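You operate a simulated robot arm through the tools that you are given. There is no shell and no other tool.

You run a simulated robot arm. Do the job below in one go: nothing can be reset, and whatever is moved stays where it is left.

JOB
Change the running line from discs to rollers, at the slowest card's speeds.
Fine: slowest by its belt figure; discs off, set belt and rollers knobs, switch the rollers on last; leave START and STOP alone.

The check looks at the end state, three seconds after you hand in, the way a careful person would. Anything else that was tipped, shoved, dropped, spilled or broken makes it a failure.

ROBOT AND FRAMES
A 7-joint arm with a two-finger parallel gripper, fixed in place. Base frame: the origin is at the foot of the arm, x ahead of it, y to its left, z up. Lengths are in m, angles in degrees, forces in N, time in s.
Its first joint turns from -149.0 to 149.0 degrees. Payload 3.43 kg.
The tool frame sits at the grasp point between the pads (the TCP): z along the fingers, y along the line on which they close. The tips reach 0.03 m beyond it. The gripper opens to 0.094 m. The fingers are 0.028 m wide and 0.01 m thick; the gripper's body (0.05 by 0.096 m) begins 0.055 m behind the TCP.
Orientation is that of the tool frame in the base frame, as a unit quaternion [w, x, y, z]. With the fingers straight down and closing along the base's y, the tool's x points along the base's -x, its y along +y and its z along -z.

CONTROLS
- The arm moves only by the tool servo_tool. Its argument "steps" is a list of rows, each an object of numbers (a shift or turn left out is 0, a gripper value left out holds the last): "tx", "ty", "tz": the shift along the base's x, y, z in m; "wx", "wy", "wz": the turn, a rotation vector about the base's x, y, z in degrees; "gripper": the gripper command, from -1 (fully open) to 1 (shut), values between in proportion. In form: [{"tx": .., "ty": .., "tz": .., "wx": .., "wy": .., "wz": .., "gripper": ..}, ...]. A call has 1 to 20 rows; each row shifts and turns the commanded pose from where the row before left it. Rows are played at 5 a second. More than 0.05 m and 8.6 degrees between two rows, or a gripper value outside its range, and nothing of the call is played. A pose out of reach is approached as far as the arm can. The call stops where the force on the tool passes 40 N (or 10 N more than at its start, if that is more) or the arm is blocked; 0.2 s more then pass. The fingers move at their own pace (about 0.045 m/s each) and stop on an object; they squeeze with about 45 N. The grip force told is the motor's: it shows also when the fingers shut on nothing. Time passes only in rows, and 0.2 s behind the last, so rows that do not move let the fingers close. The reply holds the time, the measured pose of the TCP, the force on the tool along the base axes, the opening and the grip force, in the units named above and with some noise, with the torque about the TCP (base axes, N m) and any sound that the robot's microphone picked up.
- Cameras (640 x 400 px; columns grow to the right, rows downward): "scene" is fixed at [0.0435, -0.4955, 1.2468]; the picture's right is [-0.99, -0.15, 0.00], its down [-0.09, 0.60, -0.79] and it looks along [0.12, -0.79, -0.61] (base axes); focal length 236 px, centre (320, 200). "wrist" rides on the gripper at [0.076, 0.014, -0.103] in the tool frame; the picture's right is [-0.18, 0.98, 0.00], its down [-0.75, -0.14, -0.64] and it looks along [-0.63, -0.12, 0.77] (tool axes); focal length 243 px, centre (320, 200).
- get_image(camera): a new picture of that camera. No time passes.
- measure_at(camera, pixels): for up to 12 pixels [column, row] of the newest picture of that camera ("zoom" is the newest enlarged one), the place [x, y, z] in the base frame of the surface seen there, good to about 0.003 m, but the place of the scene camera against the robot may be out by one fixed shift of up to 0.012 m in any direction. No time passes.
- inspect(camera, box): a new picture of the part [left, top, right, bottom] of that camera's present view, enlarged. No time passes.
- sign_off(): hands the job in; it is judged then, once.

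Unless the task says otherwise, let go and move clear before handing in.

The tools are called after "Emit:" by a JSON object that holds its "api" and its "payload". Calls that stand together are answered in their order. servo_tool: Moves the arm, as the interface text tells. Its arguments: {"type":"object","properties":{"steps":{"type":"array","items":{"type":"object","properties":{"tx":{"type":"number"},"ty":{"type":"number"},"tz":{"type":"number"},"wx":{"type":"number"},"wy":{"type":"number"},"wz":{"type":"number"},"gripper":{"type":"number"}}}}},"required":["steps"]} The other tools are called the same way: get_image (camera) takes a picture; measure_at (camera, pixels) gives the place of the surface under pixels of a picture; inspect (camera, box) takes an enlarged picture of a part of a camera's view; sign_off () hands the job in.

At the start:

```text
clock: 0.0
eef_pos: [0.2853, -0.7102, 0.9585]
tcp_rot: [0.0, 0.001, 1.0, -0.001]
contact_force: [0.2, 0.6, -0.1]
wrist_torque: [0.01, 0.03, 0.02]
grip_width: 0.094
finger_force: 0.1
```

scene: 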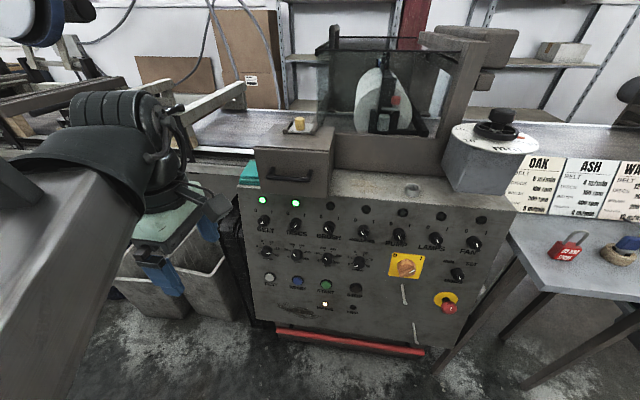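
wrist: 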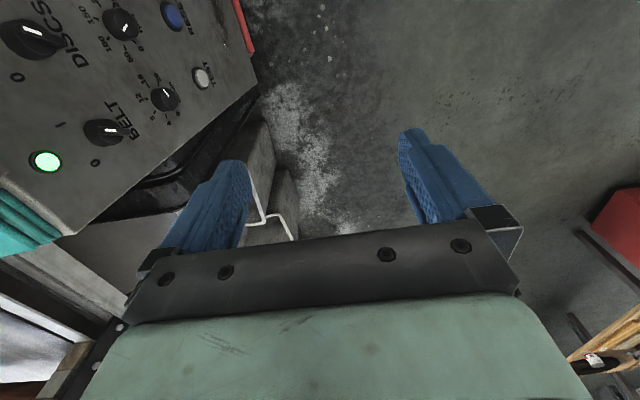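

The scene shows a control panel with two lit lamps (around 262,200 and 295,203), knobs labelled BELT, DISCS etc., and paper cards (OAK, ASH, WA...) at the right. I'll zoom in on the panel and the cards before moving.

Emit:
{"api": "inspect", "payload": {"camera": "scene", "box": [500, 140, 640, 228]}}

Emit:
{"api": "inspect", "payload": {"camera": "scene", "box": [240, 185, 400, 285]}}

Emit:
{"api": "inspect", "payload": {"camera": "scene", "box": [360, 185, 520, 285]}}

Emit:
{"api": "inspect", "payload": {"camera": "scene", "box": [240, 250, 400, 350]}}

```text
4.55 times, centred on (570, 184) of scene
```

zoom: 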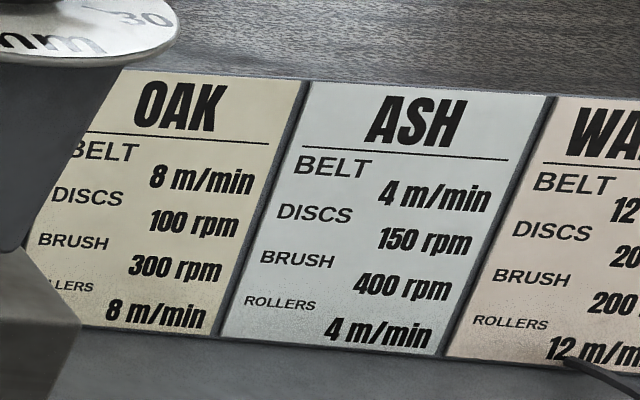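

```text
4.00 times, centred on (320, 235) of scene
```

zoom: 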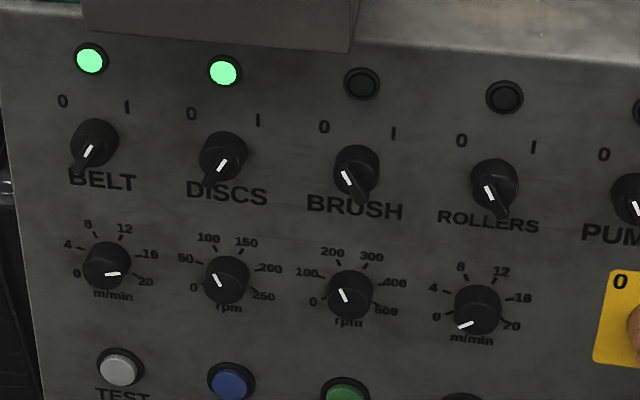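

```text
4.00 times, centred on (440, 235) of scene
```

zoom: 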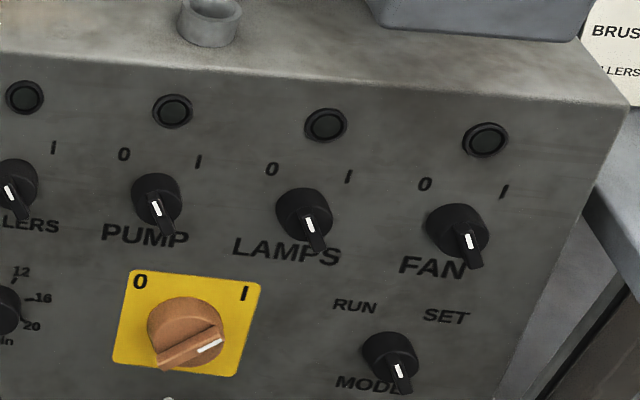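

```text
4.00 times, centred on (320, 300) of scene
```

zoom: 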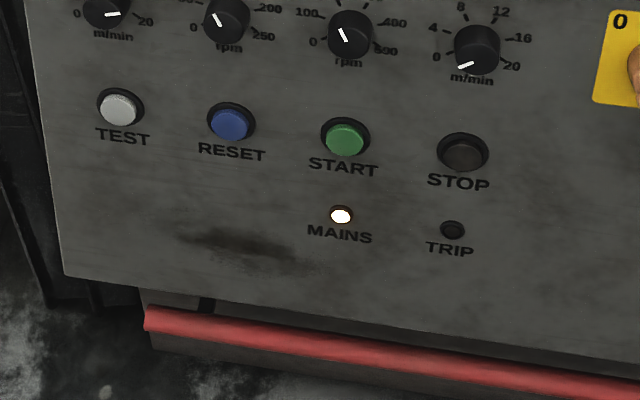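

The cards visible read OAK belt 8, ASH belt 4, WA… belt 12, and there may be more cards off the right edge. I'll zoom more on the knobs and measure the panel geometry.

Emit:
{"api": "inspect", "payload": {"camera": "scene", "box": [250, 190, 314, 230]}}

Emit:
{"api": "inspect", "payload": {"camera": "scene", "box": [250, 235, 314, 275]}}

Emit:
{"api": "inspect", "payload": {"camera": "scene", "box": [315, 235, 379, 275]}}

Emit:
{"api": "measure_at", "payload": {"camera": "scene", "pixels": [[262, 200], [295, 203], [330, 206], [366, 209], [264, 222], [296, 226], [329, 229], [363, 233], [267, 251], [296, 254], [327, 258], [359, 263]]}}

Emit:
{"api": "measure_at", "payload": {"camera": "scene", "pixels": [[280, 240], [400, 245], [280, 310], [440, 335], [400, 212], [245, 195], [500, 215], [540, 180], [590, 185], [630, 195], [560, 252], [350, 185]]}}

```text
10.00 times, centred on (282, 210) of scene
```

zoom: 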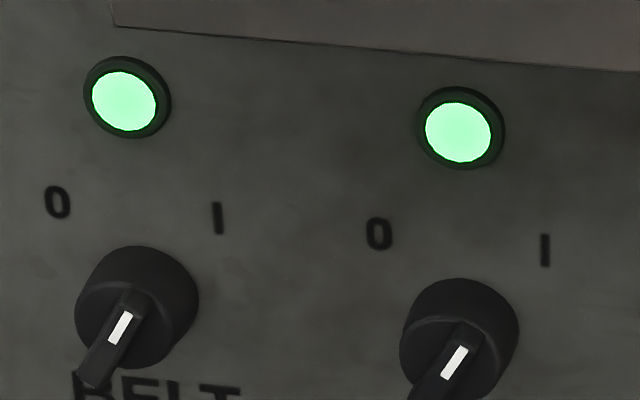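

```text
10.00 times, centred on (282, 255) of scene
```

zoom: 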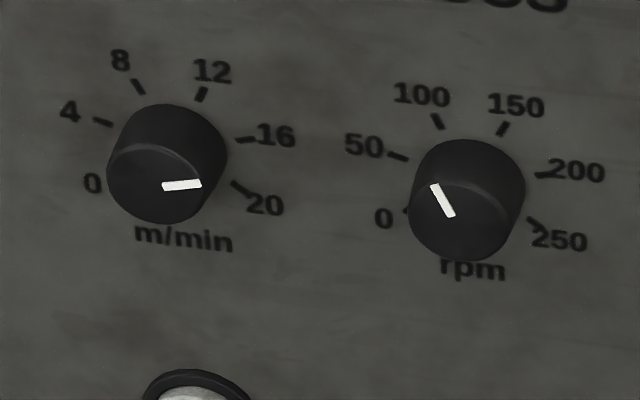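

```text
10.00 times, centred on (347, 255) of scene
```

zoom: 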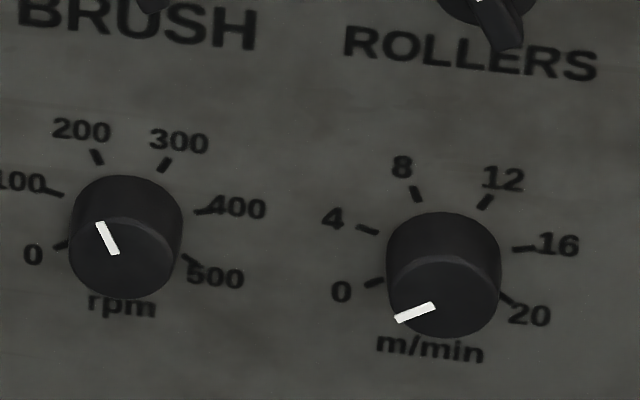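

```text
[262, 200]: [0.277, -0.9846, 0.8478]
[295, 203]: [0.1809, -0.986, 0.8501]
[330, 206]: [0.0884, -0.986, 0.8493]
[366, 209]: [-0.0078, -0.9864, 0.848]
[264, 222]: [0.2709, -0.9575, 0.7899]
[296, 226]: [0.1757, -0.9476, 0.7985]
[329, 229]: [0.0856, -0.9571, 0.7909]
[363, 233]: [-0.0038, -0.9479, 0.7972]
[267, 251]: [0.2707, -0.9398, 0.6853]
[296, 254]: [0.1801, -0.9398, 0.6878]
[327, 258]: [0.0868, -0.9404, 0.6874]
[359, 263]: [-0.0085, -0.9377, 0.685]
```

```text
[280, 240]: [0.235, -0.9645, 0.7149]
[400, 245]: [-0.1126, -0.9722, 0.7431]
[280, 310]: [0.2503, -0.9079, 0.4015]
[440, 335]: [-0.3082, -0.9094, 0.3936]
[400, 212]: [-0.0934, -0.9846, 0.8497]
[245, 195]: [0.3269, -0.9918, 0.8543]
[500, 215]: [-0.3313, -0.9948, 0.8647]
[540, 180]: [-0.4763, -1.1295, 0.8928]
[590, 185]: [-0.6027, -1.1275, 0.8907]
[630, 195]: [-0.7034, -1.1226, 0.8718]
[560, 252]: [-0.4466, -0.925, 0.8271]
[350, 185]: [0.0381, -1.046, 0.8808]
```

The panel is a plane at about (y −0.985, z 0.85) to (y −0.908, z 0.40), so it leans back roughly 10.5°, and belt, discs, brush and rollers sit near x = 0.275, 0.18, 0.087 and −0.008. The cards continue past the right edge, so I'll swing the wrist camera over to read them all.

Emit:
{"api": "servo_tool", "payload": {"steps": [{"tz": 0.04}, {"tz": 0.04}, {"tx": -0.04, "ty": 0.003, "tz": 0.004, "wz": -5}, {"tx": -0.04, "ty": 0.003, "tz": 0.004, "wz": -5}, {"tx": -0.04, "ty": 0.003, "tz": 0.004, "wz": -5}, {"tx": -0.04, "ty": 0.003, "tz": 0.004, "wz": -5}, {"tx": -0.04, "ty": 0.003, "tz": 0.004, "wz": -5}, {"tx": -0.04, "ty": 0.003, "tz": 0.004, "wz": -5}, {"tx": -0.04, "ty": 0.003, "tz": 0.004, "wz": -5}, {"tx": -0.04, "ty": 0.003, "tz": 0.004, "wz": -5}, {"tx": -0.04, "ty": 0.003, "tz": 0.004, "wz": -5}, {"tx": -0.04, "ty": 0.003, "tz": 0.004, "wz": -5}, {"tx": -0.04, "ty": 0.003, "tz": 0.004, "wz": -5}, {"tx": -0.04, "ty": 0.003, "tz": 0.004, "wz": -5}, {"tx": -0.04, "ty": 0.003, "tz": 0.004, "wz": -5}, {"tx": -0.04, "ty": 0.003, "tz": 0.004, "wz": -5}, {"tx": -0.04, "ty": 0.003, "tz": 0.004, "wz": -5}, {"tx": -0.04, "ty": 0.003, "tz": 0.004, "wz": -5}]}}

Emit:
{"api": "get_image", "payload": {"camera": "wrist"}}

Emit:
{"api": "get_image", "payload": {"camera": "scene"}}

```text
clock: 3.8
eef_pos: [-0.3529, -0.6623, 1.1021]
tcp_rot: [0.0, 0.644, 0.765, -0.001]
contact_force: [0.2, 0.8, -0.1]
wrist_torque: [-0.03, 0.01, 0.02]
grip_width: 0.0938
finger_force: 0.1
```

```text
taken
```

wrist: 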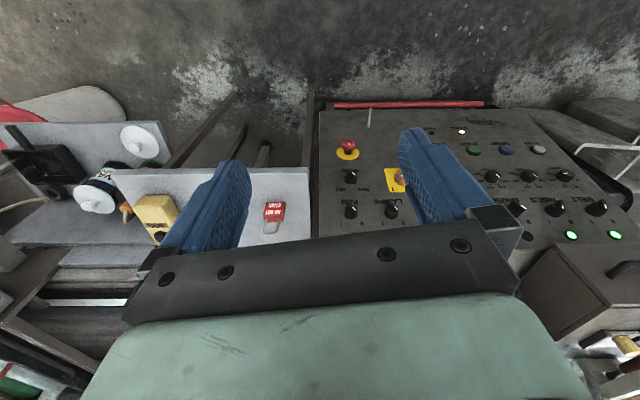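

```text
taken
```

scene: 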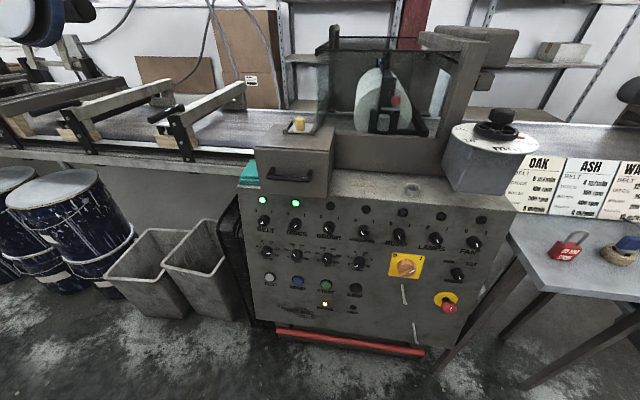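

The wrist picture shows the table with a padlock (272,212), but the gripper hides the cards. I'll tilt the tool by −32° about x so that they come into view above the fingers.

Emit:
{"api": "servo_tool", "payload": {"steps": [{"tx": -0.03, "wx": -8}, {"tx": -0.03, "wx": -8}, {"tx": -0.03, "wx": -8}, {"tx": -0.03, "wx": -8}]}}

Emit:
{"api": "get_image", "payload": {"camera": "wrist"}}

```text
clock: 4.8
eef_pos: [-0.4745, -0.6634, 1.1017]
tcp_rot: [0.178, 0.618, 0.736, -0.213]
contact_force: [0.4, 0.0, 1.0]
wrist_torque: [-0.03, 0.0, -0.02]
grip_width: 0.0937
finger_force: 0.1
```

```text
taken
```

wrist: 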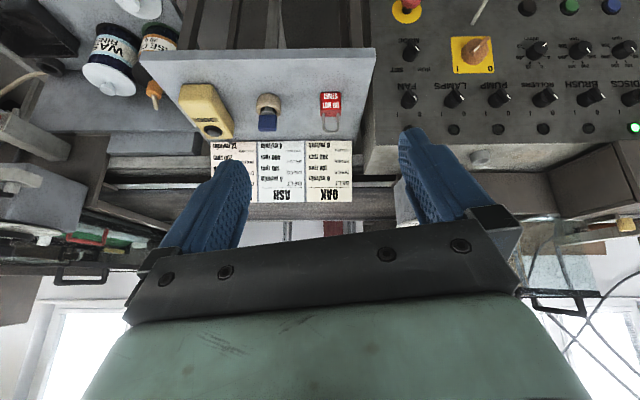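

Three cards are visible at (210–352, 140–203), with the third partly covered by the finger. I'll zoom in on them and on the padlock.

Emit:
{"api": "inspect", "payload": {"camera": "wrist", "box": [190, 120, 366, 230]}}

Emit:
{"api": "inspect", "payload": {"camera": "wrist", "box": [160, 70, 360, 195]}}

Emit:
{"api": "inspect", "payload": {"camera": "wrist", "box": [380, 0, 640, 162]}}

```text
3.64 times, centred on (278, 175) of wrist
```

zoom: 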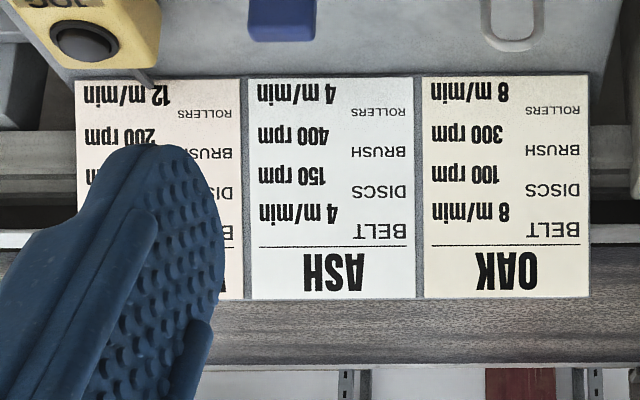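

```text
3.20 times, centred on (260, 132) of wrist
```

zoom: 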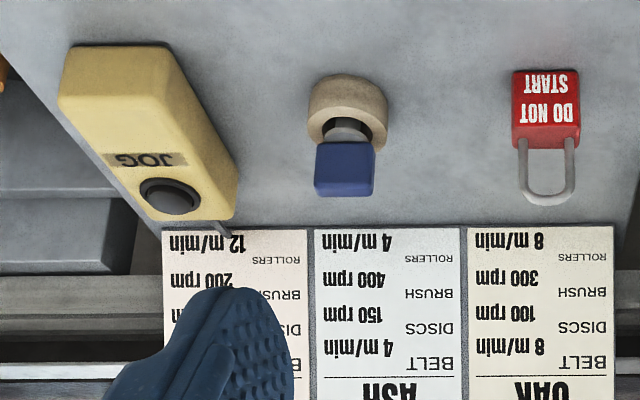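

```text
2.46 times, centred on (510, 81) of wrist
```

zoom: 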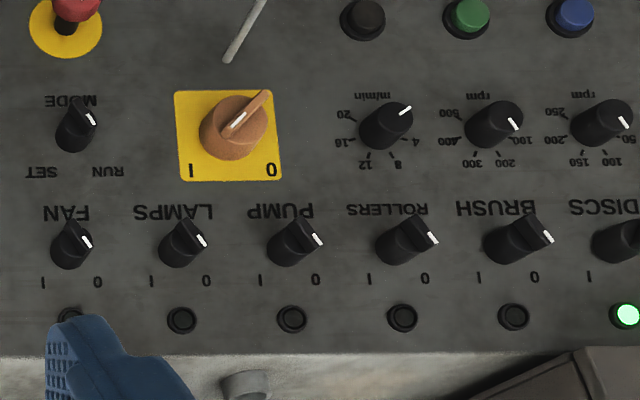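

ASH is slowest (belt 4 m/min, rollers 4 m/min), against OAK 8 and walnut 12, so both dials go to 4. Next I'll bring the tool round to face the panel along its normal, in front of the discs column, and look again.

Emit:
{"api": "servo_tool", "payload": {"steps": [{"tx": 0.045, "wy": -2.65, "wz": -4.24}, {"tx": 0.045, "wy": -2.65, "wz": -4.24}, {"tx": 0.045, "wx": -7.9}, {"tx": 0.045, "wx": -7.9}, {"tx": 0.045, "wx": -7.9}, {"tx": 0.045, "wx": -7.9}, {"tx": 0.045, "wx": -7.9}, {"tx": 0.045, "wx": -7.9}, {"tx": 0.045, "ty": -0.005, "tz": -0.03}, {"tx": 0.045, "ty": -0.005, "tz": -0.03}, {"tx": 0.045, "ty": -0.005, "tz": -0.03}, {"tx": 0.045, "ty": -0.005, "tz": -0.03}, {"tx": 0.045, "ty": -0.005, "tz": -0.03}, {"tx": 0.045, "ty": -0.005, "tz": -0.03}, {}]}}

Emit:
{"api": "get_image", "payload": {"camera": "wrist"}}

Emit:
{"api": "get_image", "payload": {"camera": "scene"}}

```text
refused: row 9 steps farther than a row can; nothing moved
```

```text
taken
```

wrist: 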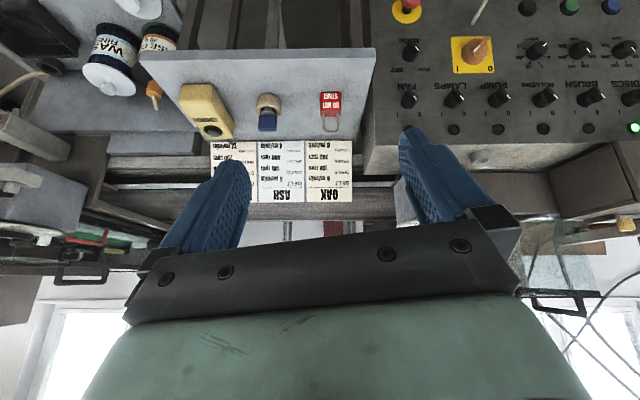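

```text
taken
```

scene: 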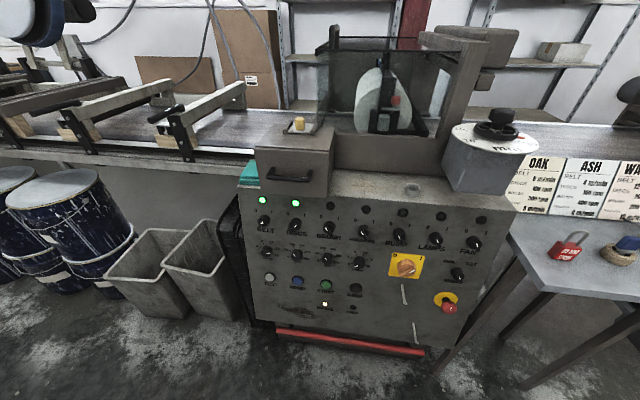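

The call was refused because rows 9–14 stepped too far, so nothing moved and the pictures are unchanged. I'll repeat the move with smaller rows.

Emit:
{"api": "servo_tool", "payload": {"steps": [{"tx": 0.045, "wy": -2.65, "wz": -4.24}, {"tx": 0.045, "wy": -2.65, "wz": -4.24}, {"tx": 0.045, "wx": -7.9}, {"tx": 0.045, "wx": -7.9}, {"tx": 0.045, "wx": -7.9}, {"tx": 0.045, "wx": -7.9}, {"tx": 0.045, "wx": -7.9}, {"tx": 0.045, "wx": -7.9}, {"tx": 0.038, "ty": -0.005, "tz": -0.025}, {"tx": 0.038, "ty": -0.005, "tz": -0.025}, {"tx": 0.038, "ty": -0.005, "tz": -0.025}, {"tx": 0.038, "ty": -0.005, "tz": -0.025}, {"tx": 0.038, "ty": -0.005, "tz": -0.025}, {"tx": 0.038, "ty": -0.005, "tz": -0.025}, {"tx": 0.038, "ty": -0.005, "tz": -0.025}, {}]}}

Emit:
{"api": "get_image", "payload": {"camera": "wrist"}}

Emit:
{"api": "get_image", "payload": {"camera": "scene"}}

```text
clock: 8.2
eef_pos: [0.1489, -0.7182, 0.9311]
tcp_rot: [0.451, 0.545, 0.544, -0.452]
contact_force: [-0.3, 0.4, 0.0]
wrist_torque: [0.0, 0.02, 0.01]
grip_width: 0.0939
finger_force: 0.0
out of reach, approached as far as the arm can: row 9, 10, 11
```

```text
taken
```

wrist: 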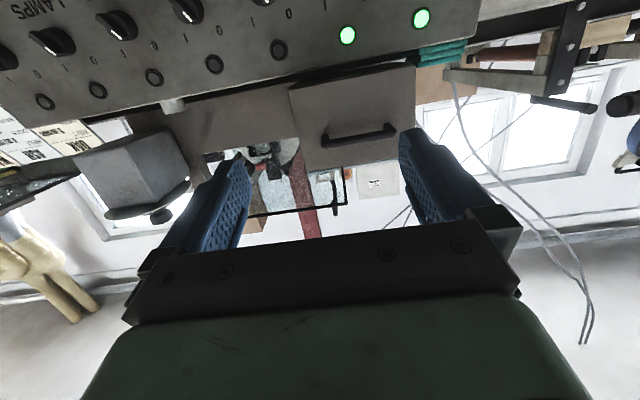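

```text
taken
```

scene: 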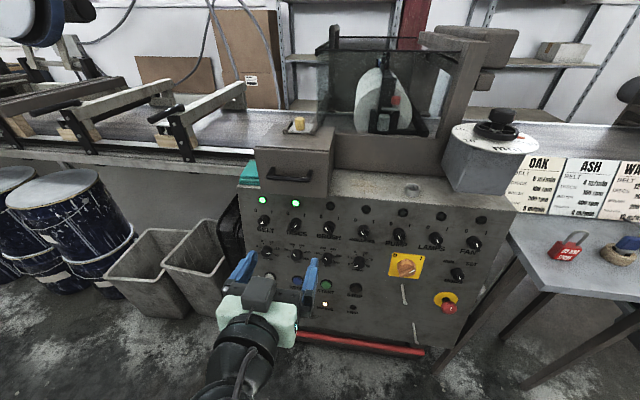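

The tool now faces the panel along its normal (z_t ≈ (0, −0.98, −0.19)), and both green lamps show at (347,36) and (421,18). I'll lower it in front of the knob rows for a close, measurable view.

Emit:
{"api": "servo_tool", "payload": {"steps": [{"tz": -0.04}, {"tz": -0.04}, {"tz": -0.04, "ty": -0.01}, {"tz": -0.04, "ty": -0.01}, {"tz": -0.04, "ty": -0.01}, {"tz": -0.03, "ty": -0.02}, {}]}}

Emit:
{"api": "get_image", "payload": {"camera": "wrist"}}

Emit:
{"api": "get_image", "payload": {"camera": "scene"}}

```text
clock: 9.8
eef_pos: [0.1461, -0.7678, 0.6996]
tcp_rot: [0.452, 0.545, 0.543, -0.452]
contact_force: [0.4, -0.5, 0.6]
wrist_torque: [-0.02, 0.0, 0.02]
grip_width: 0.094
finger_force: 0.1
```

```text
taken
```

wrist: 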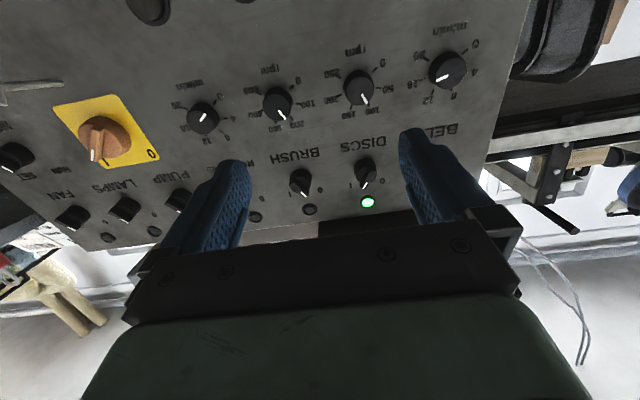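

```text
taken
```

scene: 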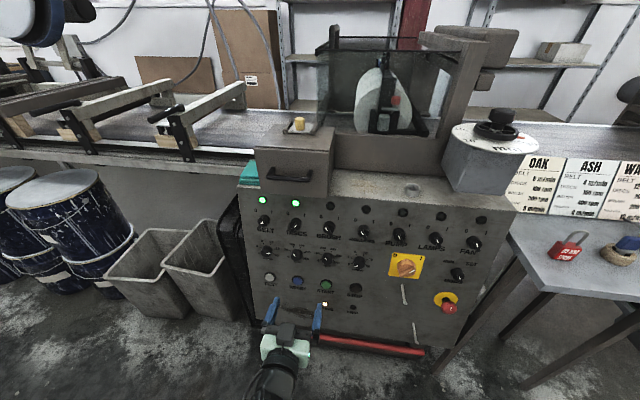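

The wrist view shows the four dials near (447,69), (359,87), (278,104) and (203,117), and the discs selector at (366,170). I'll zoom in and measure their tops, bases and tick marks.

Emit:
{"api": "inspect", "payload": {"camera": "wrist", "box": [400, 10, 496, 70]}}

Emit:
{"api": "measure_at", "payload": {"camera": "wrist", "pixels": [[447, 69], [359, 87], [278, 104], [203, 117], [366, 170], [301, 181], [368, 203], [310, 209], [400, 130], [330, 60], [500, 150], [240, 150]]}}

Emit:
{"api": "inspect", "payload": {"camera": "wrist", "box": [160, 70, 256, 130]}}

Emit:
{"api": "inspect", "payload": {"camera": "wrist", "box": [320, 140, 416, 200]}}

Emit:
{"api": "inspect", "payload": {"camera": "wrist", "box": [400, 40, 496, 100]}}

```text
6.67 times, centred on (448, 40) of wrist
```

zoom: 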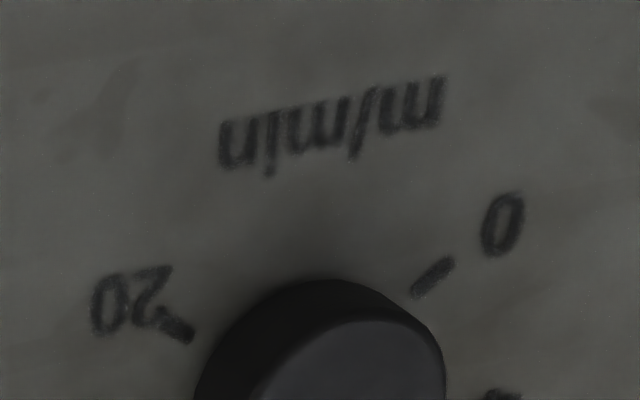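

```text
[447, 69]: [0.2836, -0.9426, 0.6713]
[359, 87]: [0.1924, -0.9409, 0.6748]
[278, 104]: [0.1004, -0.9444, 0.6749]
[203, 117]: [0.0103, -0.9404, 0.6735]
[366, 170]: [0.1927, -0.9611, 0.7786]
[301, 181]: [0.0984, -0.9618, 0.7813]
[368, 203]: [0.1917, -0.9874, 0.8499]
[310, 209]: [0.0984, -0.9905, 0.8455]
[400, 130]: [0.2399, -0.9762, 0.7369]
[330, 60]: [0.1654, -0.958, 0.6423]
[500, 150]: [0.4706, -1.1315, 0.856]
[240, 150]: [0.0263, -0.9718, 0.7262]
```

```text
6.67 times, centred on (208, 100) of wrist
```

zoom: 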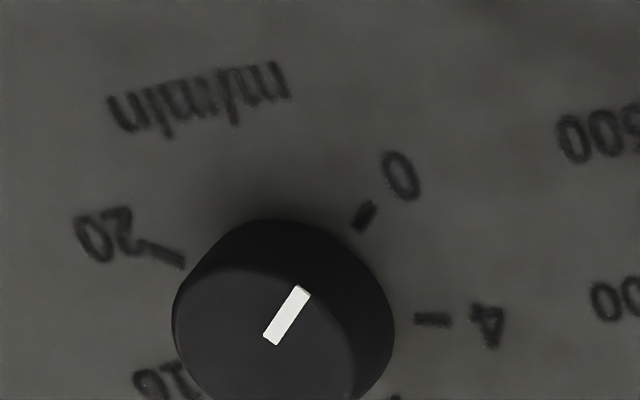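

```text
6.67 times, centred on (368, 170) of wrist
```

zoom: 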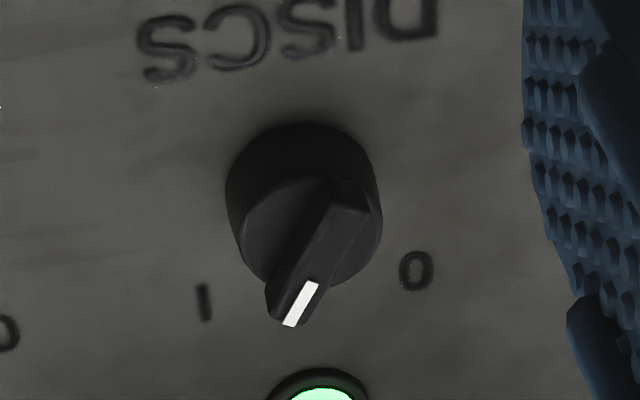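

```text
6.67 times, centred on (448, 70) of wrist
```

zoom: 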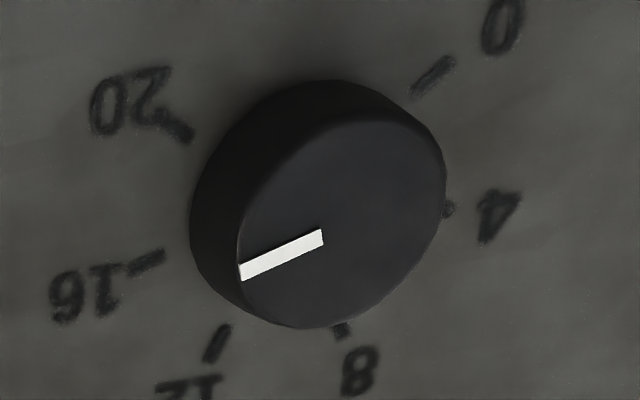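

In the zoom the belt mark runs from (320,237) to (240,272), so it points around 16. I'll measure the tick positions and the mark ends on this zoom to get true angles.

Emit:
{"api": "measure_at", "payload": {"camera": "zoom", "pixels": [[433, 75], [449, 209], [343, 331], [217, 343], [148, 263], [180, 131], [240, 272], [321, 237], [300, 128], [440, 190], [300, 325], [342, 225]]}}

Emit:
{"api": "inspect", "payload": {"camera": "wrist", "box": [160, 85, 256, 145]}}

```text
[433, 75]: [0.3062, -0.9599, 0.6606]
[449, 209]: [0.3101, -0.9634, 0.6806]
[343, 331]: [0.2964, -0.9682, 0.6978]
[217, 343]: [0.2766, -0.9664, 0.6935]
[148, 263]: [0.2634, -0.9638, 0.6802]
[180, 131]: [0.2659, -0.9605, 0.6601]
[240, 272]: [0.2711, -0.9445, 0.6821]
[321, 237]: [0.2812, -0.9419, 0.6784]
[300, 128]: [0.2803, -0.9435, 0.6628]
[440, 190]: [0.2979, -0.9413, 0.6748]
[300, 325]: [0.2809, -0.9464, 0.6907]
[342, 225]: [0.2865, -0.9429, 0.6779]
```

```text
6.67 times, centred on (208, 115) of wrist
```

zoom: 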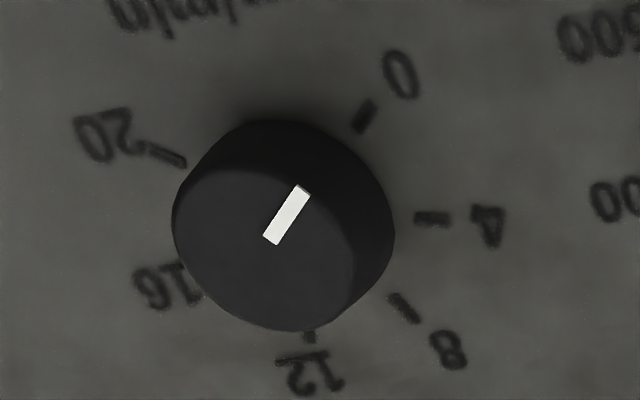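

Fitting the belt ticks puts them at about ±125° for 0 and 20, on centre x ≈ 0.2865, with the belt mark near 68°, or about 15.5. I'll do the same for the rollers dial.

Emit:
{"api": "measure_at", "payload": {"camera": "zoom", "pixels": [[363, 117], [432, 218], [403, 306], [309, 338], [170, 155], [303, 189], [269, 239], [262, 250], [200, 180], [350, 270], [280, 300], [500, 330]]}}

Emit:
{"api": "inspect", "payload": {"camera": "wrist", "box": [310, 60, 406, 120]}}

Emit:
{"api": "inspect", "payload": {"camera": "wrist", "box": [336, 150, 400, 190]}}

```text
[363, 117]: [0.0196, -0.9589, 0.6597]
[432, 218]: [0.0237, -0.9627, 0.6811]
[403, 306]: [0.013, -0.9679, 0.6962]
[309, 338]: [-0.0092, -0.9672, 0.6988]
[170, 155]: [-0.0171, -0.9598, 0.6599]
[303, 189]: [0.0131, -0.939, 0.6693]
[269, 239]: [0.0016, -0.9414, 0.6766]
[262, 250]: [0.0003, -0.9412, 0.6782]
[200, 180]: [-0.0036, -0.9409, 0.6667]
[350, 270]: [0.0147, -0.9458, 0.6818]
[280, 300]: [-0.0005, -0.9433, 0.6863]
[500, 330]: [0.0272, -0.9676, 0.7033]
```

```text
6.67 times, centred on (358, 90) of wrist
```

zoom: 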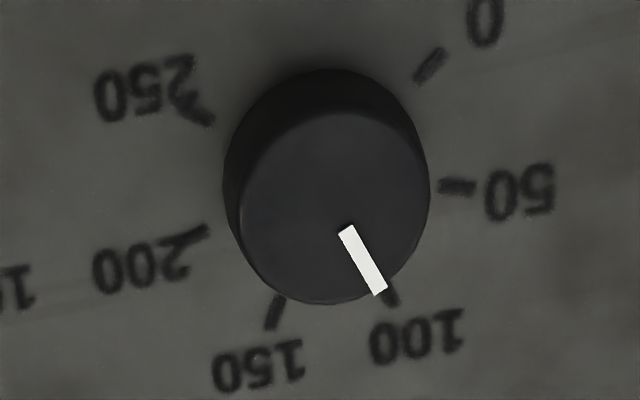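

```text
10.00 times, centred on (368, 170) of wrist
```

zoom: 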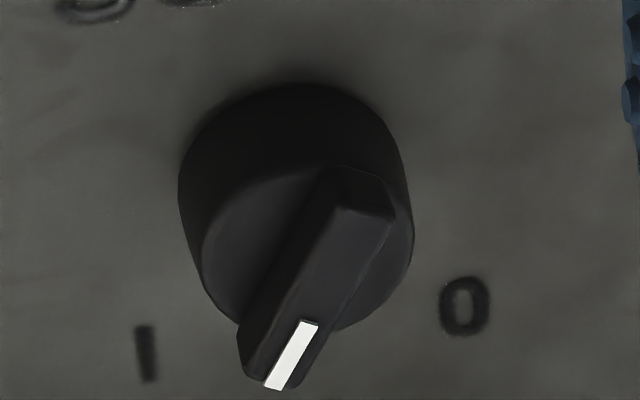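

The rollers mark sits at about −124°, right at 0, and the dial centre on the panel is near (x 0.0015, y −0.962, z 0.674) with the knob about 21 mm tall. Next I'll measure the discs selector in the newest zoom.

Emit:
{"api": "measure_at", "payload": {"camera": "zoom", "pixels": [[275, 385], [310, 323], [345, 210], [390, 215], [260, 230], [380, 290], [250, 345], [330, 270], [145, 352], [464, 306], [365, 215], [300, 130]]}}

Emit:
{"api": "inspect", "payload": {"camera": "scene", "box": [276, 205, 340, 245]}}

Emit:
{"api": "inspect", "payload": {"camera": "scene", "box": [335, 205, 399, 245]}}

```text
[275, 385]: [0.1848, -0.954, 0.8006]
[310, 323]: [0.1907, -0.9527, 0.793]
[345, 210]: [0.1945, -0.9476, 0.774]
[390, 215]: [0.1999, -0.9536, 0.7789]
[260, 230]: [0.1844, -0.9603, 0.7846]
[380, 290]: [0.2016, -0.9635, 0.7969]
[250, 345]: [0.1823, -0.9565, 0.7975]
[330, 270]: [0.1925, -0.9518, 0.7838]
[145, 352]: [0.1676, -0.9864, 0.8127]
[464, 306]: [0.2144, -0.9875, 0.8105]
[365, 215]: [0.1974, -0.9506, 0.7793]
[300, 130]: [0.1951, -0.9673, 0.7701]
```

```text
10.00 times, centred on (308, 225) of scene
```

zoom: 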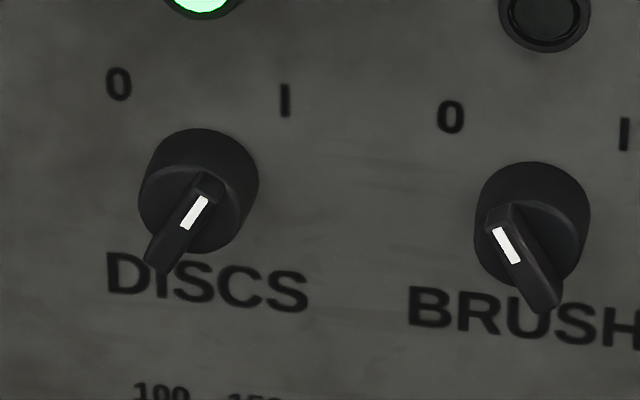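

```text
10.00 times, centred on (367, 225) of scene
```

zoom: 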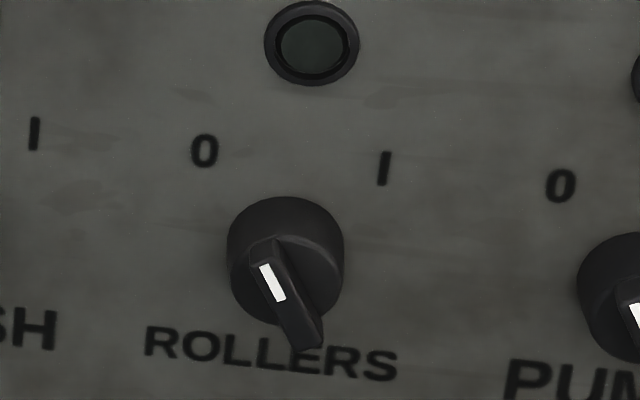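

The discs selector mark is about 37° clockwise, its ridge centre is near (0.191, −0.953, 0.788) about 29 mm off the panel, and its base disc is about 20 mm tall. I'll measure the brush selector (at 0) and rollers selector in the same wrist view to learn the "0" angle.

Emit:
{"api": "inspect", "payload": {"camera": "wrist", "box": [269, 161, 333, 201]}}

```text
10.00 times, centred on (301, 181) of wrist
```

zoom: 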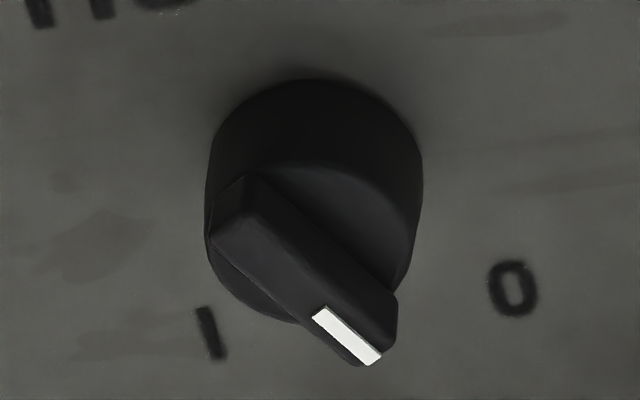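

Emit:
{"api": "measure_at", "payload": {"camera": "zoom", "pixels": [[374, 359], [318, 315], [235, 230], [300, 275], [270, 255], [385, 330], [360, 200], [235, 280], [210, 333], [514, 289], [230, 195], [380, 300]]}}

```text
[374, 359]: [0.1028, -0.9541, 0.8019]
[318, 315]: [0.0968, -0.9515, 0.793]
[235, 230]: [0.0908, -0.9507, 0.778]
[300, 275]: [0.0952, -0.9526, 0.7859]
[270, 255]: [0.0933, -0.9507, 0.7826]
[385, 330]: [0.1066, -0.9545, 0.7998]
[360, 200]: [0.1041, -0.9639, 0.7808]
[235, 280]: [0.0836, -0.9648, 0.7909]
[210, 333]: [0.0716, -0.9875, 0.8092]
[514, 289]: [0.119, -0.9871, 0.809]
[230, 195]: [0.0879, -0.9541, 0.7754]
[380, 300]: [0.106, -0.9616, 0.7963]
```

The selectors sit at about ±30° by the mark direction, so discs needs roughly a 60° counter-clockwise turn. I'll move to a pre-grasp in front of the discs ridge, rolled 28° clockwise to match it and half-closed.

Emit:
{"api": "servo_tool", "payload": {"steps": [{"tx": 0.01135, "ty": -0.025, "tz": 0.0261, "wy": -6.88, "wz": -1.3, "gripper": -0.06}, {"tx": 0.01135, "ty": -0.025, "tz": 0.0261, "wy": -6.88, "wz": -1.3}, {"tx": 0.01135, "ty": -0.025, "tz": 0.0261, "wy": -6.88, "wz": -1.3}, {"tx": 0.01135, "ty": -0.025, "tz": 0.0261, "wy": -6.88, "wz": -1.3}, {}, {}]}}

Emit:
{"api": "get_image", "payload": {"camera": "wrist"}}

Emit:
{"api": "get_image", "payload": {"camera": "scene"}}

```text
clock: 11.2
eef_pos: [0.1936, -0.8675, 0.8053]
tcp_rot: [0.547, 0.661, 0.395, -0.33]
contact_force: [0.9, 0.2, 0.5]
wrist_torque: [-0.01, -0.04, 0.01]
grip_width: 0.0495
finger_force: 0.1
```

```text
taken
```

wrist: 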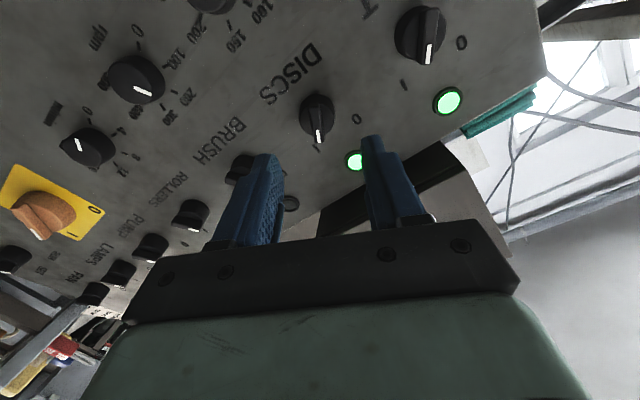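

```text
taken
```

scene: 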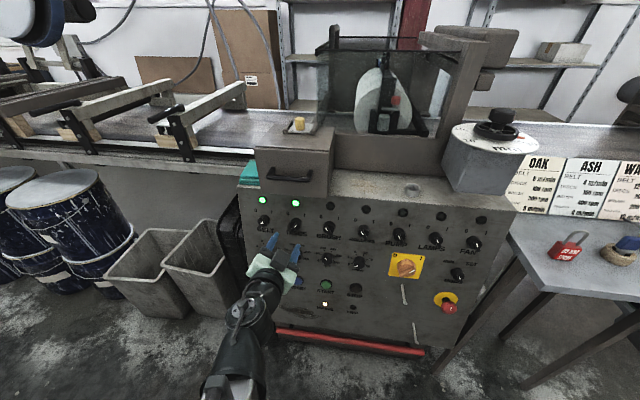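

The discs ridge is at (317,118) in the wrist view, and the tool axis projects to about (320,123), so the alignment looks good. I'll zoom to fine-check the position and angle.

Emit:
{"api": "inspect", "payload": {"camera": "wrist", "box": [280, 85, 360, 135]}}

```text
8.00 times, centred on (320, 110) of wrist
```

zoom: 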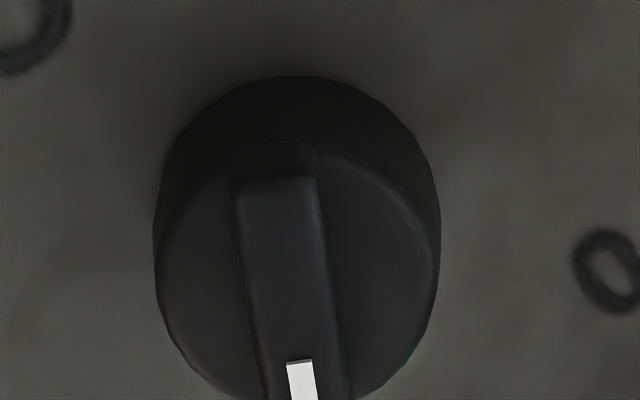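

Emit:
{"api": "inspect", "payload": {"camera": "wrist", "box": [272, 90, 368, 150]}}

```text
6.67 times, centred on (320, 120) of wrist
```

zoom: 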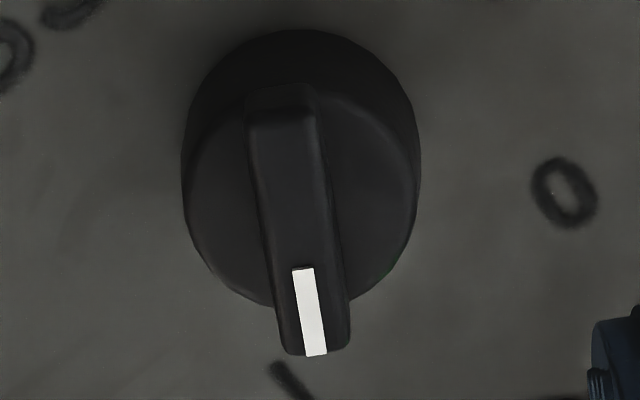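

The zoom shows the ridge centre at about col 316.7, roughly 2.6 mm off the tool axis, and rotated about 2.5° further, so the true angle is about 30°. I'll correct for that and approach along the normal.

Emit:
{"api": "servo_tool", "payload": {"steps": [{"tx": -0.0023, "ty": 0.0002, "tz": -0.0012, "wy": -2.46, "wz": -0.46}, {"ty": -0.0197, "tz": -0.0037}, {"ty": -0.0197, "tz": -0.0037}, {"ty": -0.0165, "tz": -0.0031}, {}]}}

Emit:
{"api": "get_image", "payload": {"camera": "wrist"}}

```text
clock: 12.4
eef_pos: [0.1915, -0.9246, 0.7942]
tcp_rot: [0.554, 0.668, 0.381, -0.318]
contact_force: [0.7, -1.0, -0.5]
wrist_torque: [0.02, 0.0, -0.02]
grip_width: 0.05
finger_force: 0.0
```

```text
taken
```

wrist: 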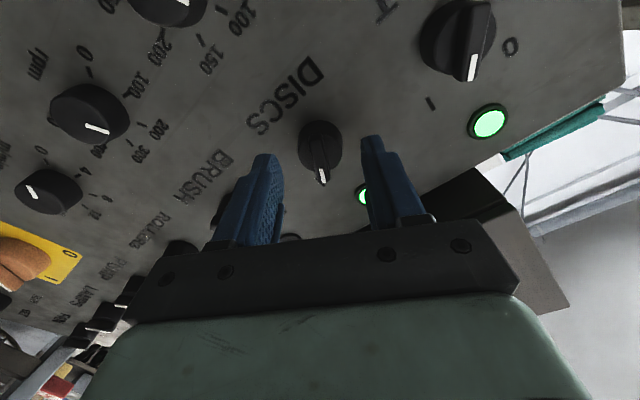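

The ridge at (320,155) is now coming between the fingertips with no contact force. I'll zoom in to check overlap depth before closing.

Emit:
{"api": "inspect", "payload": {"camera": "wrist", "box": [240, 110, 400, 210]}}

Emit:
{"api": "inspect", "payload": {"camera": "scene", "box": [240, 190, 352, 260]}}

```text
4.00 times, centred on (320, 160) of wrist
```

zoom: 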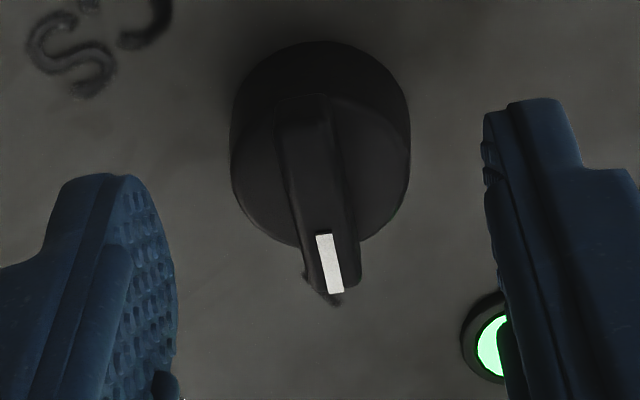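

```text
5.71 times, centred on (296, 225) of scene
```

zoom: 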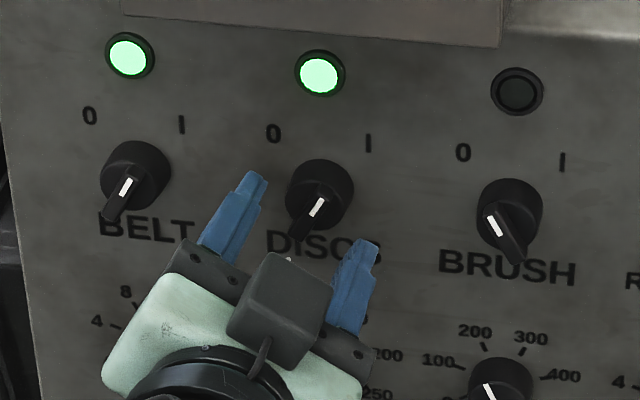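

The ridge is centred (col 319.5) and its top is about level with the fingertips, so I need about 7 mm more depth to grip it properly. I'll advance, then close.

Emit:
{"api": "servo_tool", "payload": {"steps": [{"ty": -0.0035, "tz": -0.0007}, {"ty": -0.0035, "tz": -0.0006}, {}]}}

Emit:
{"api": "inspect", "payload": {"camera": "wrist", "box": [240, 110, 400, 210]}}

```text
clock: 13.2
eef_pos: [0.1914, -0.9294, 0.793]
tcp_rot: [0.555, 0.669, 0.381, -0.317]
contact_force: [0.3, -0.1, 0.7]
wrist_torque: [0.02, 0.01, -0.02]
grip_width: 0.0496
finger_force: 0.0
```

```text
4.00 times, centred on (320, 160) of wrist
```

zoom: 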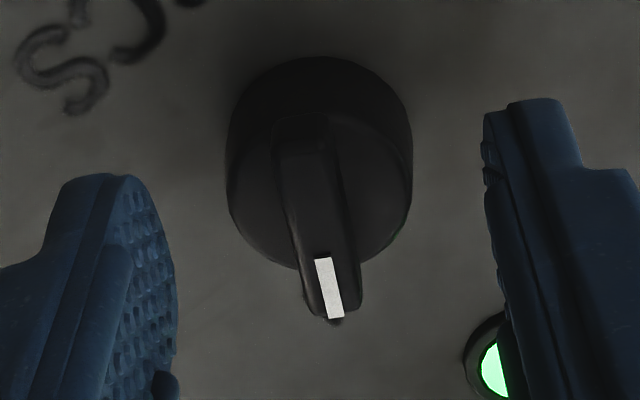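

No contact, and the ridge top now lies about 7 mm inside the fingertips (ridge centre ~row 164). I'll close on it.

Emit:
{"api": "servo_tool", "payload": {"steps": [{"gripper": 1}, {}, {}, {}]}}

Emit:
{"api": "inspect", "payload": {"camera": "wrist", "box": [240, 110, 400, 210]}}

```text
clock: 14.2
eef_pos: [0.1916, -0.9316, 0.7921]
tcp_rot: [0.553, 0.669, 0.38, -0.318]
contact_force: [-3.9, 1.3, -4.5]
wrist_torque: [0.0, 0.43, 0.05]
grip_width: 0.0087
finger_force: 42.5
```

```text
4.00 times, centred on (320, 160) of wrist
```

zoom: 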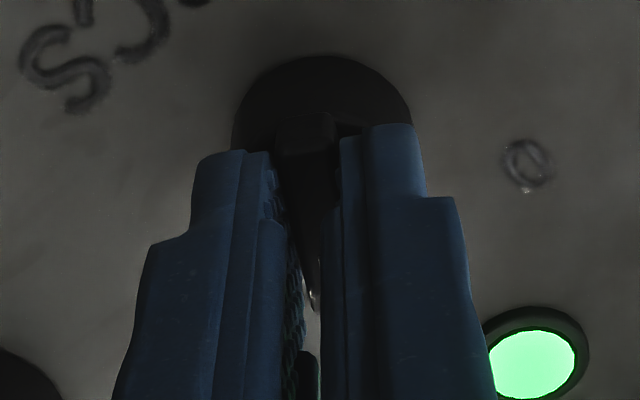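

The grip holds on the ridge (8.7 mm, 42 N) with only small side forces. I'll turn it 60° counter-clockwise about the panel normal.

Emit:
{"api": "servo_tool", "payload": {"steps": [{"wy": 4.915, "wz": 0.93}, {"wy": 4.915, "wz": 0.93}, {"wy": 4.915, "wz": 0.93}, {"wy": 4.915, "wz": 0.93}, {"wy": 4.915, "wz": 0.93}, {"wy": 4.915, "wz": 0.93}, {"wy": 4.915, "wz": 0.93}, {"wy": 4.915, "wz": 0.93}, {"wy": 4.915, "wz": 0.93}, {"wy": 4.915, "wz": 0.93}, {"wy": 4.915, "wz": 0.93}, {"wy": 4.915, "wz": 0.93}, {}]}}

Emit:
{"api": "inspect", "payload": {"camera": "scene", "box": [240, 190, 352, 260]}}

Emit:
{"api": "get_image", "payload": {"camera": "wrist"}}

```text
clock: 17.0
eef_pos: [0.1896, -0.9308, 0.7924]
tcp_rot: [0.32, 0.389, 0.663, -0.554]
contact_force: [-33.7, 6.4, -21.2]
wrist_torque: [0.64, 0.08, -0.81]
grip_width: 0.009
finger_force: 43.2
```

```text
5.71 times, centred on (296, 225) of scene
```

zoom: 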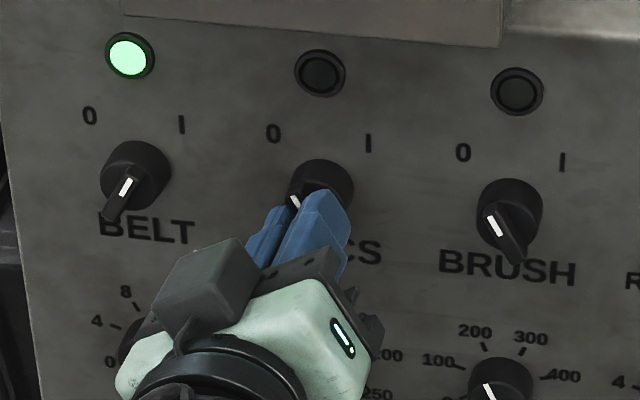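

```text
taken
```

wrist: 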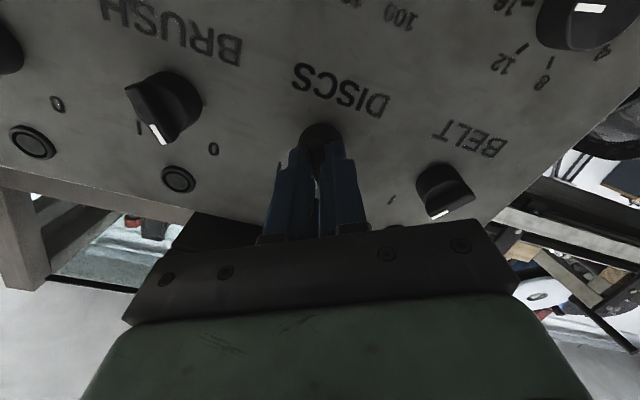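

The DISCS lamp is now dark and the ridge points to 0, with some side load (about 40 N) from slight eccentricity. I'll open and back straight off, then check it.

Emit:
{"api": "servo_tool", "payload": {"steps": [{"gripper": -0.06}, {}, {}, {"ty": 0.0197, "tz": 0.0037}, {"ty": 0.0197, "tz": 0.0037}, {"ty": 0.0197, "tz": 0.0037}, {}]}}

Emit:
{"api": "get_image", "payload": {"camera": "wrist"}}

Emit:
{"api": "inspect", "payload": {"camera": "scene", "box": [240, 190, 352, 260]}}

```text
clock: 18.6
eef_pos: [0.1909, -0.8709, 0.8036]
tcp_rot: [0.322, 0.387, 0.664, -0.552]
contact_force: [0.4, -0.2, 0.0]
wrist_torque: [0.02, 0.01, -0.01]
grip_width: 0.05
finger_force: 0.0
```

```text
taken
```

wrist: 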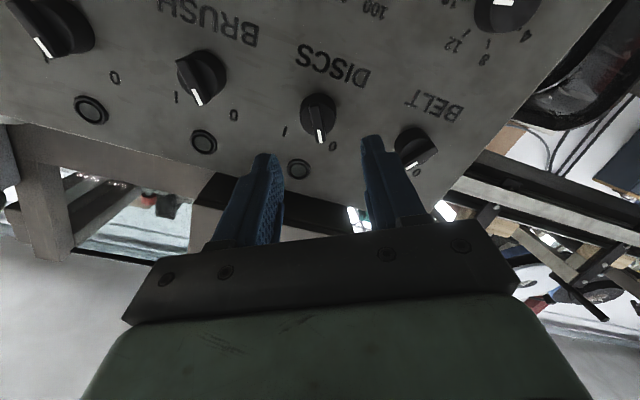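

```text
5.71 times, centred on (296, 225) of scene
```

zoom: 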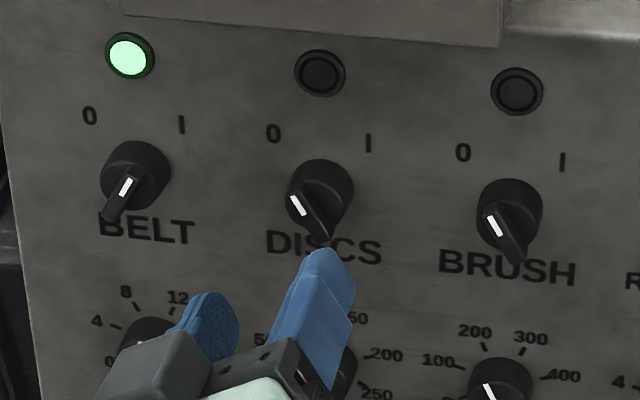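

DISCS now matches BRUSH at 0 and its lamp is out. I'll zoom in to see how far the knob axis is from my tool axis, so the next grips are better centred.

Emit:
{"api": "inspect", "payload": {"camera": "wrist", "box": [272, 80, 368, 140]}}

```text
6.67 times, centred on (320, 110) of wrist
```

zoom: 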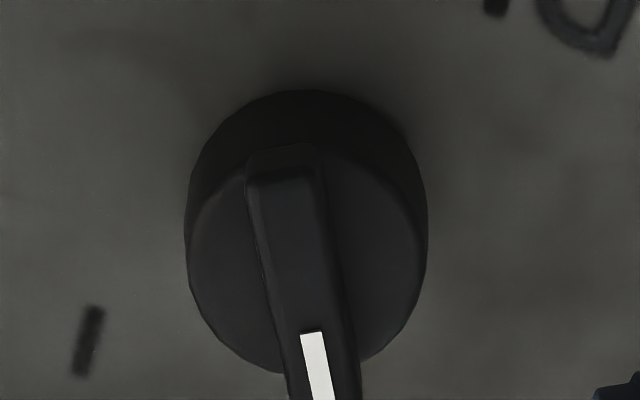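

The discs axis comes out near x ≈ 0.190, about 1.5 mm from where I gripped, so I'll use that to refine the columns. Next I'll move to a pre-grasp in front of the belt dial (x ≈ 0.2855, z ≈ 0.69), rolled 37° clockwise with the fingers 56 mm open.

Emit:
{"api": "servo_tool", "payload": {"steps": [{"ty": 0.01, "gripper": -0.2}, {"tx": 0.0118, "ty": -0.0004, "tz": -0.0138, "wy": -8.233, "wz": -1.558}, {"tx": 0.0118, "ty": -0.0004, "tz": -0.0138, "wy": -8.233, "wz": -1.558}, {"tx": 0.0118, "ty": -0.0004, "tz": -0.0138, "wy": -8.233, "wz": -1.558}, {"tx": 0.0118, "ty": -0.0004, "tz": -0.0138, "wy": -8.233, "wz": -1.558}, {"tx": 0.0118, "ty": -0.0004, "tz": -0.0138, "wy": -8.233, "wz": -1.558}, {"tx": 0.0118, "ty": -0.0004, "tz": -0.0138, "wy": -8.233, "wz": -1.558}, {"tx": 0.0118, "ty": -0.0004, "tz": -0.0138, "wy": -8.233, "wz": -1.558}, {"tx": 0.0118, "ty": -0.0004, "tz": -0.0138, "wy": -8.233, "wz": -1.558}, {}, {}]}}

Emit:
{"api": "get_image", "payload": {"camera": "wrist"}}

Emit:
{"api": "get_image", "payload": {"camera": "scene"}}

```text
clock: 21.0
eef_pos: [0.2857, -0.8653, 0.693]
tcp_rot: [0.572, 0.691, 0.339, -0.284]
contact_force: [-0.3, 0.5, 0.0]
wrist_torque: [-0.02, -0.03, 0.02]
grip_width: 0.0565
finger_force: 0.0
```

```text
taken
```

wrist: 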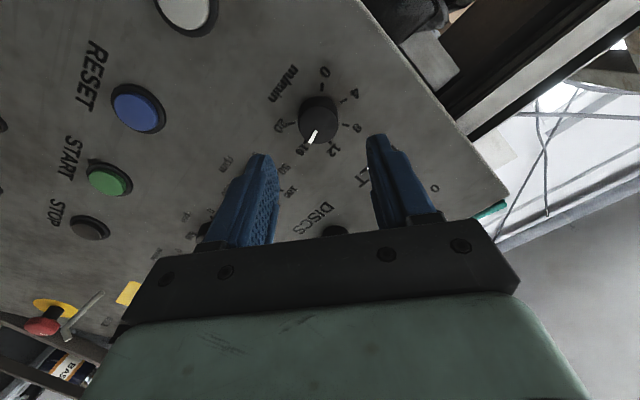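

```text
taken
```

scene: 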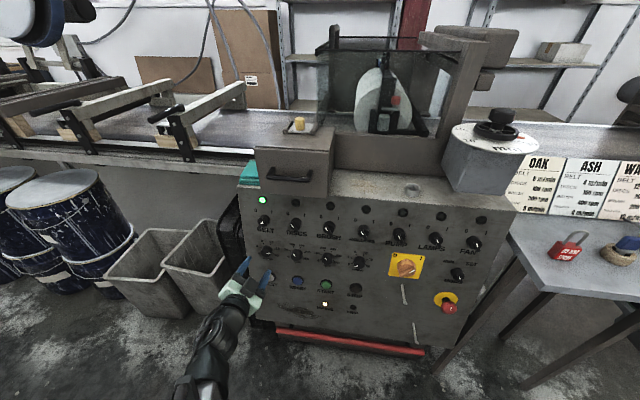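

The belt dial is at (318,119), nearly on the tool axis (col 320). I'll zoom to measure the centring and where the mark sits relative to the ticks.

Emit:
{"api": "inspect", "payload": {"camera": "wrist", "box": [264, 60, 376, 160]}}

Emit:
{"api": "inspect", "payload": {"camera": "wrist", "box": [272, 90, 368, 150]}}

```text
4.00 times, centred on (320, 110) of wrist
```

zoom: 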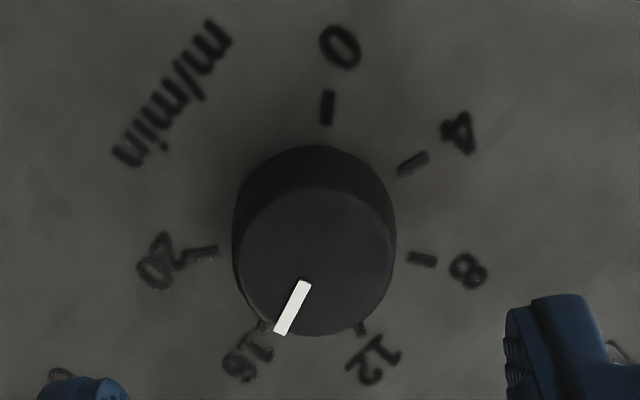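

```text
6.67 times, centred on (320, 120) of wrist
```

zoom: 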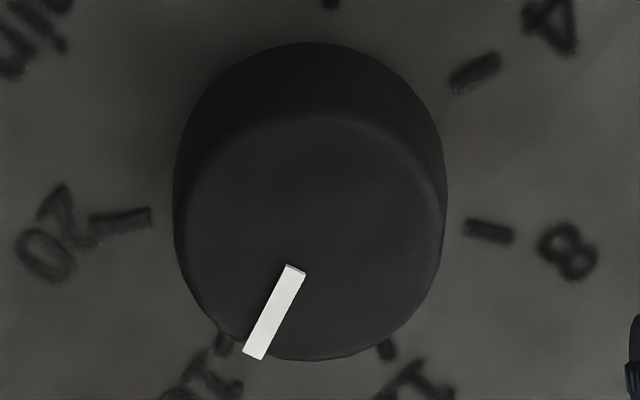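

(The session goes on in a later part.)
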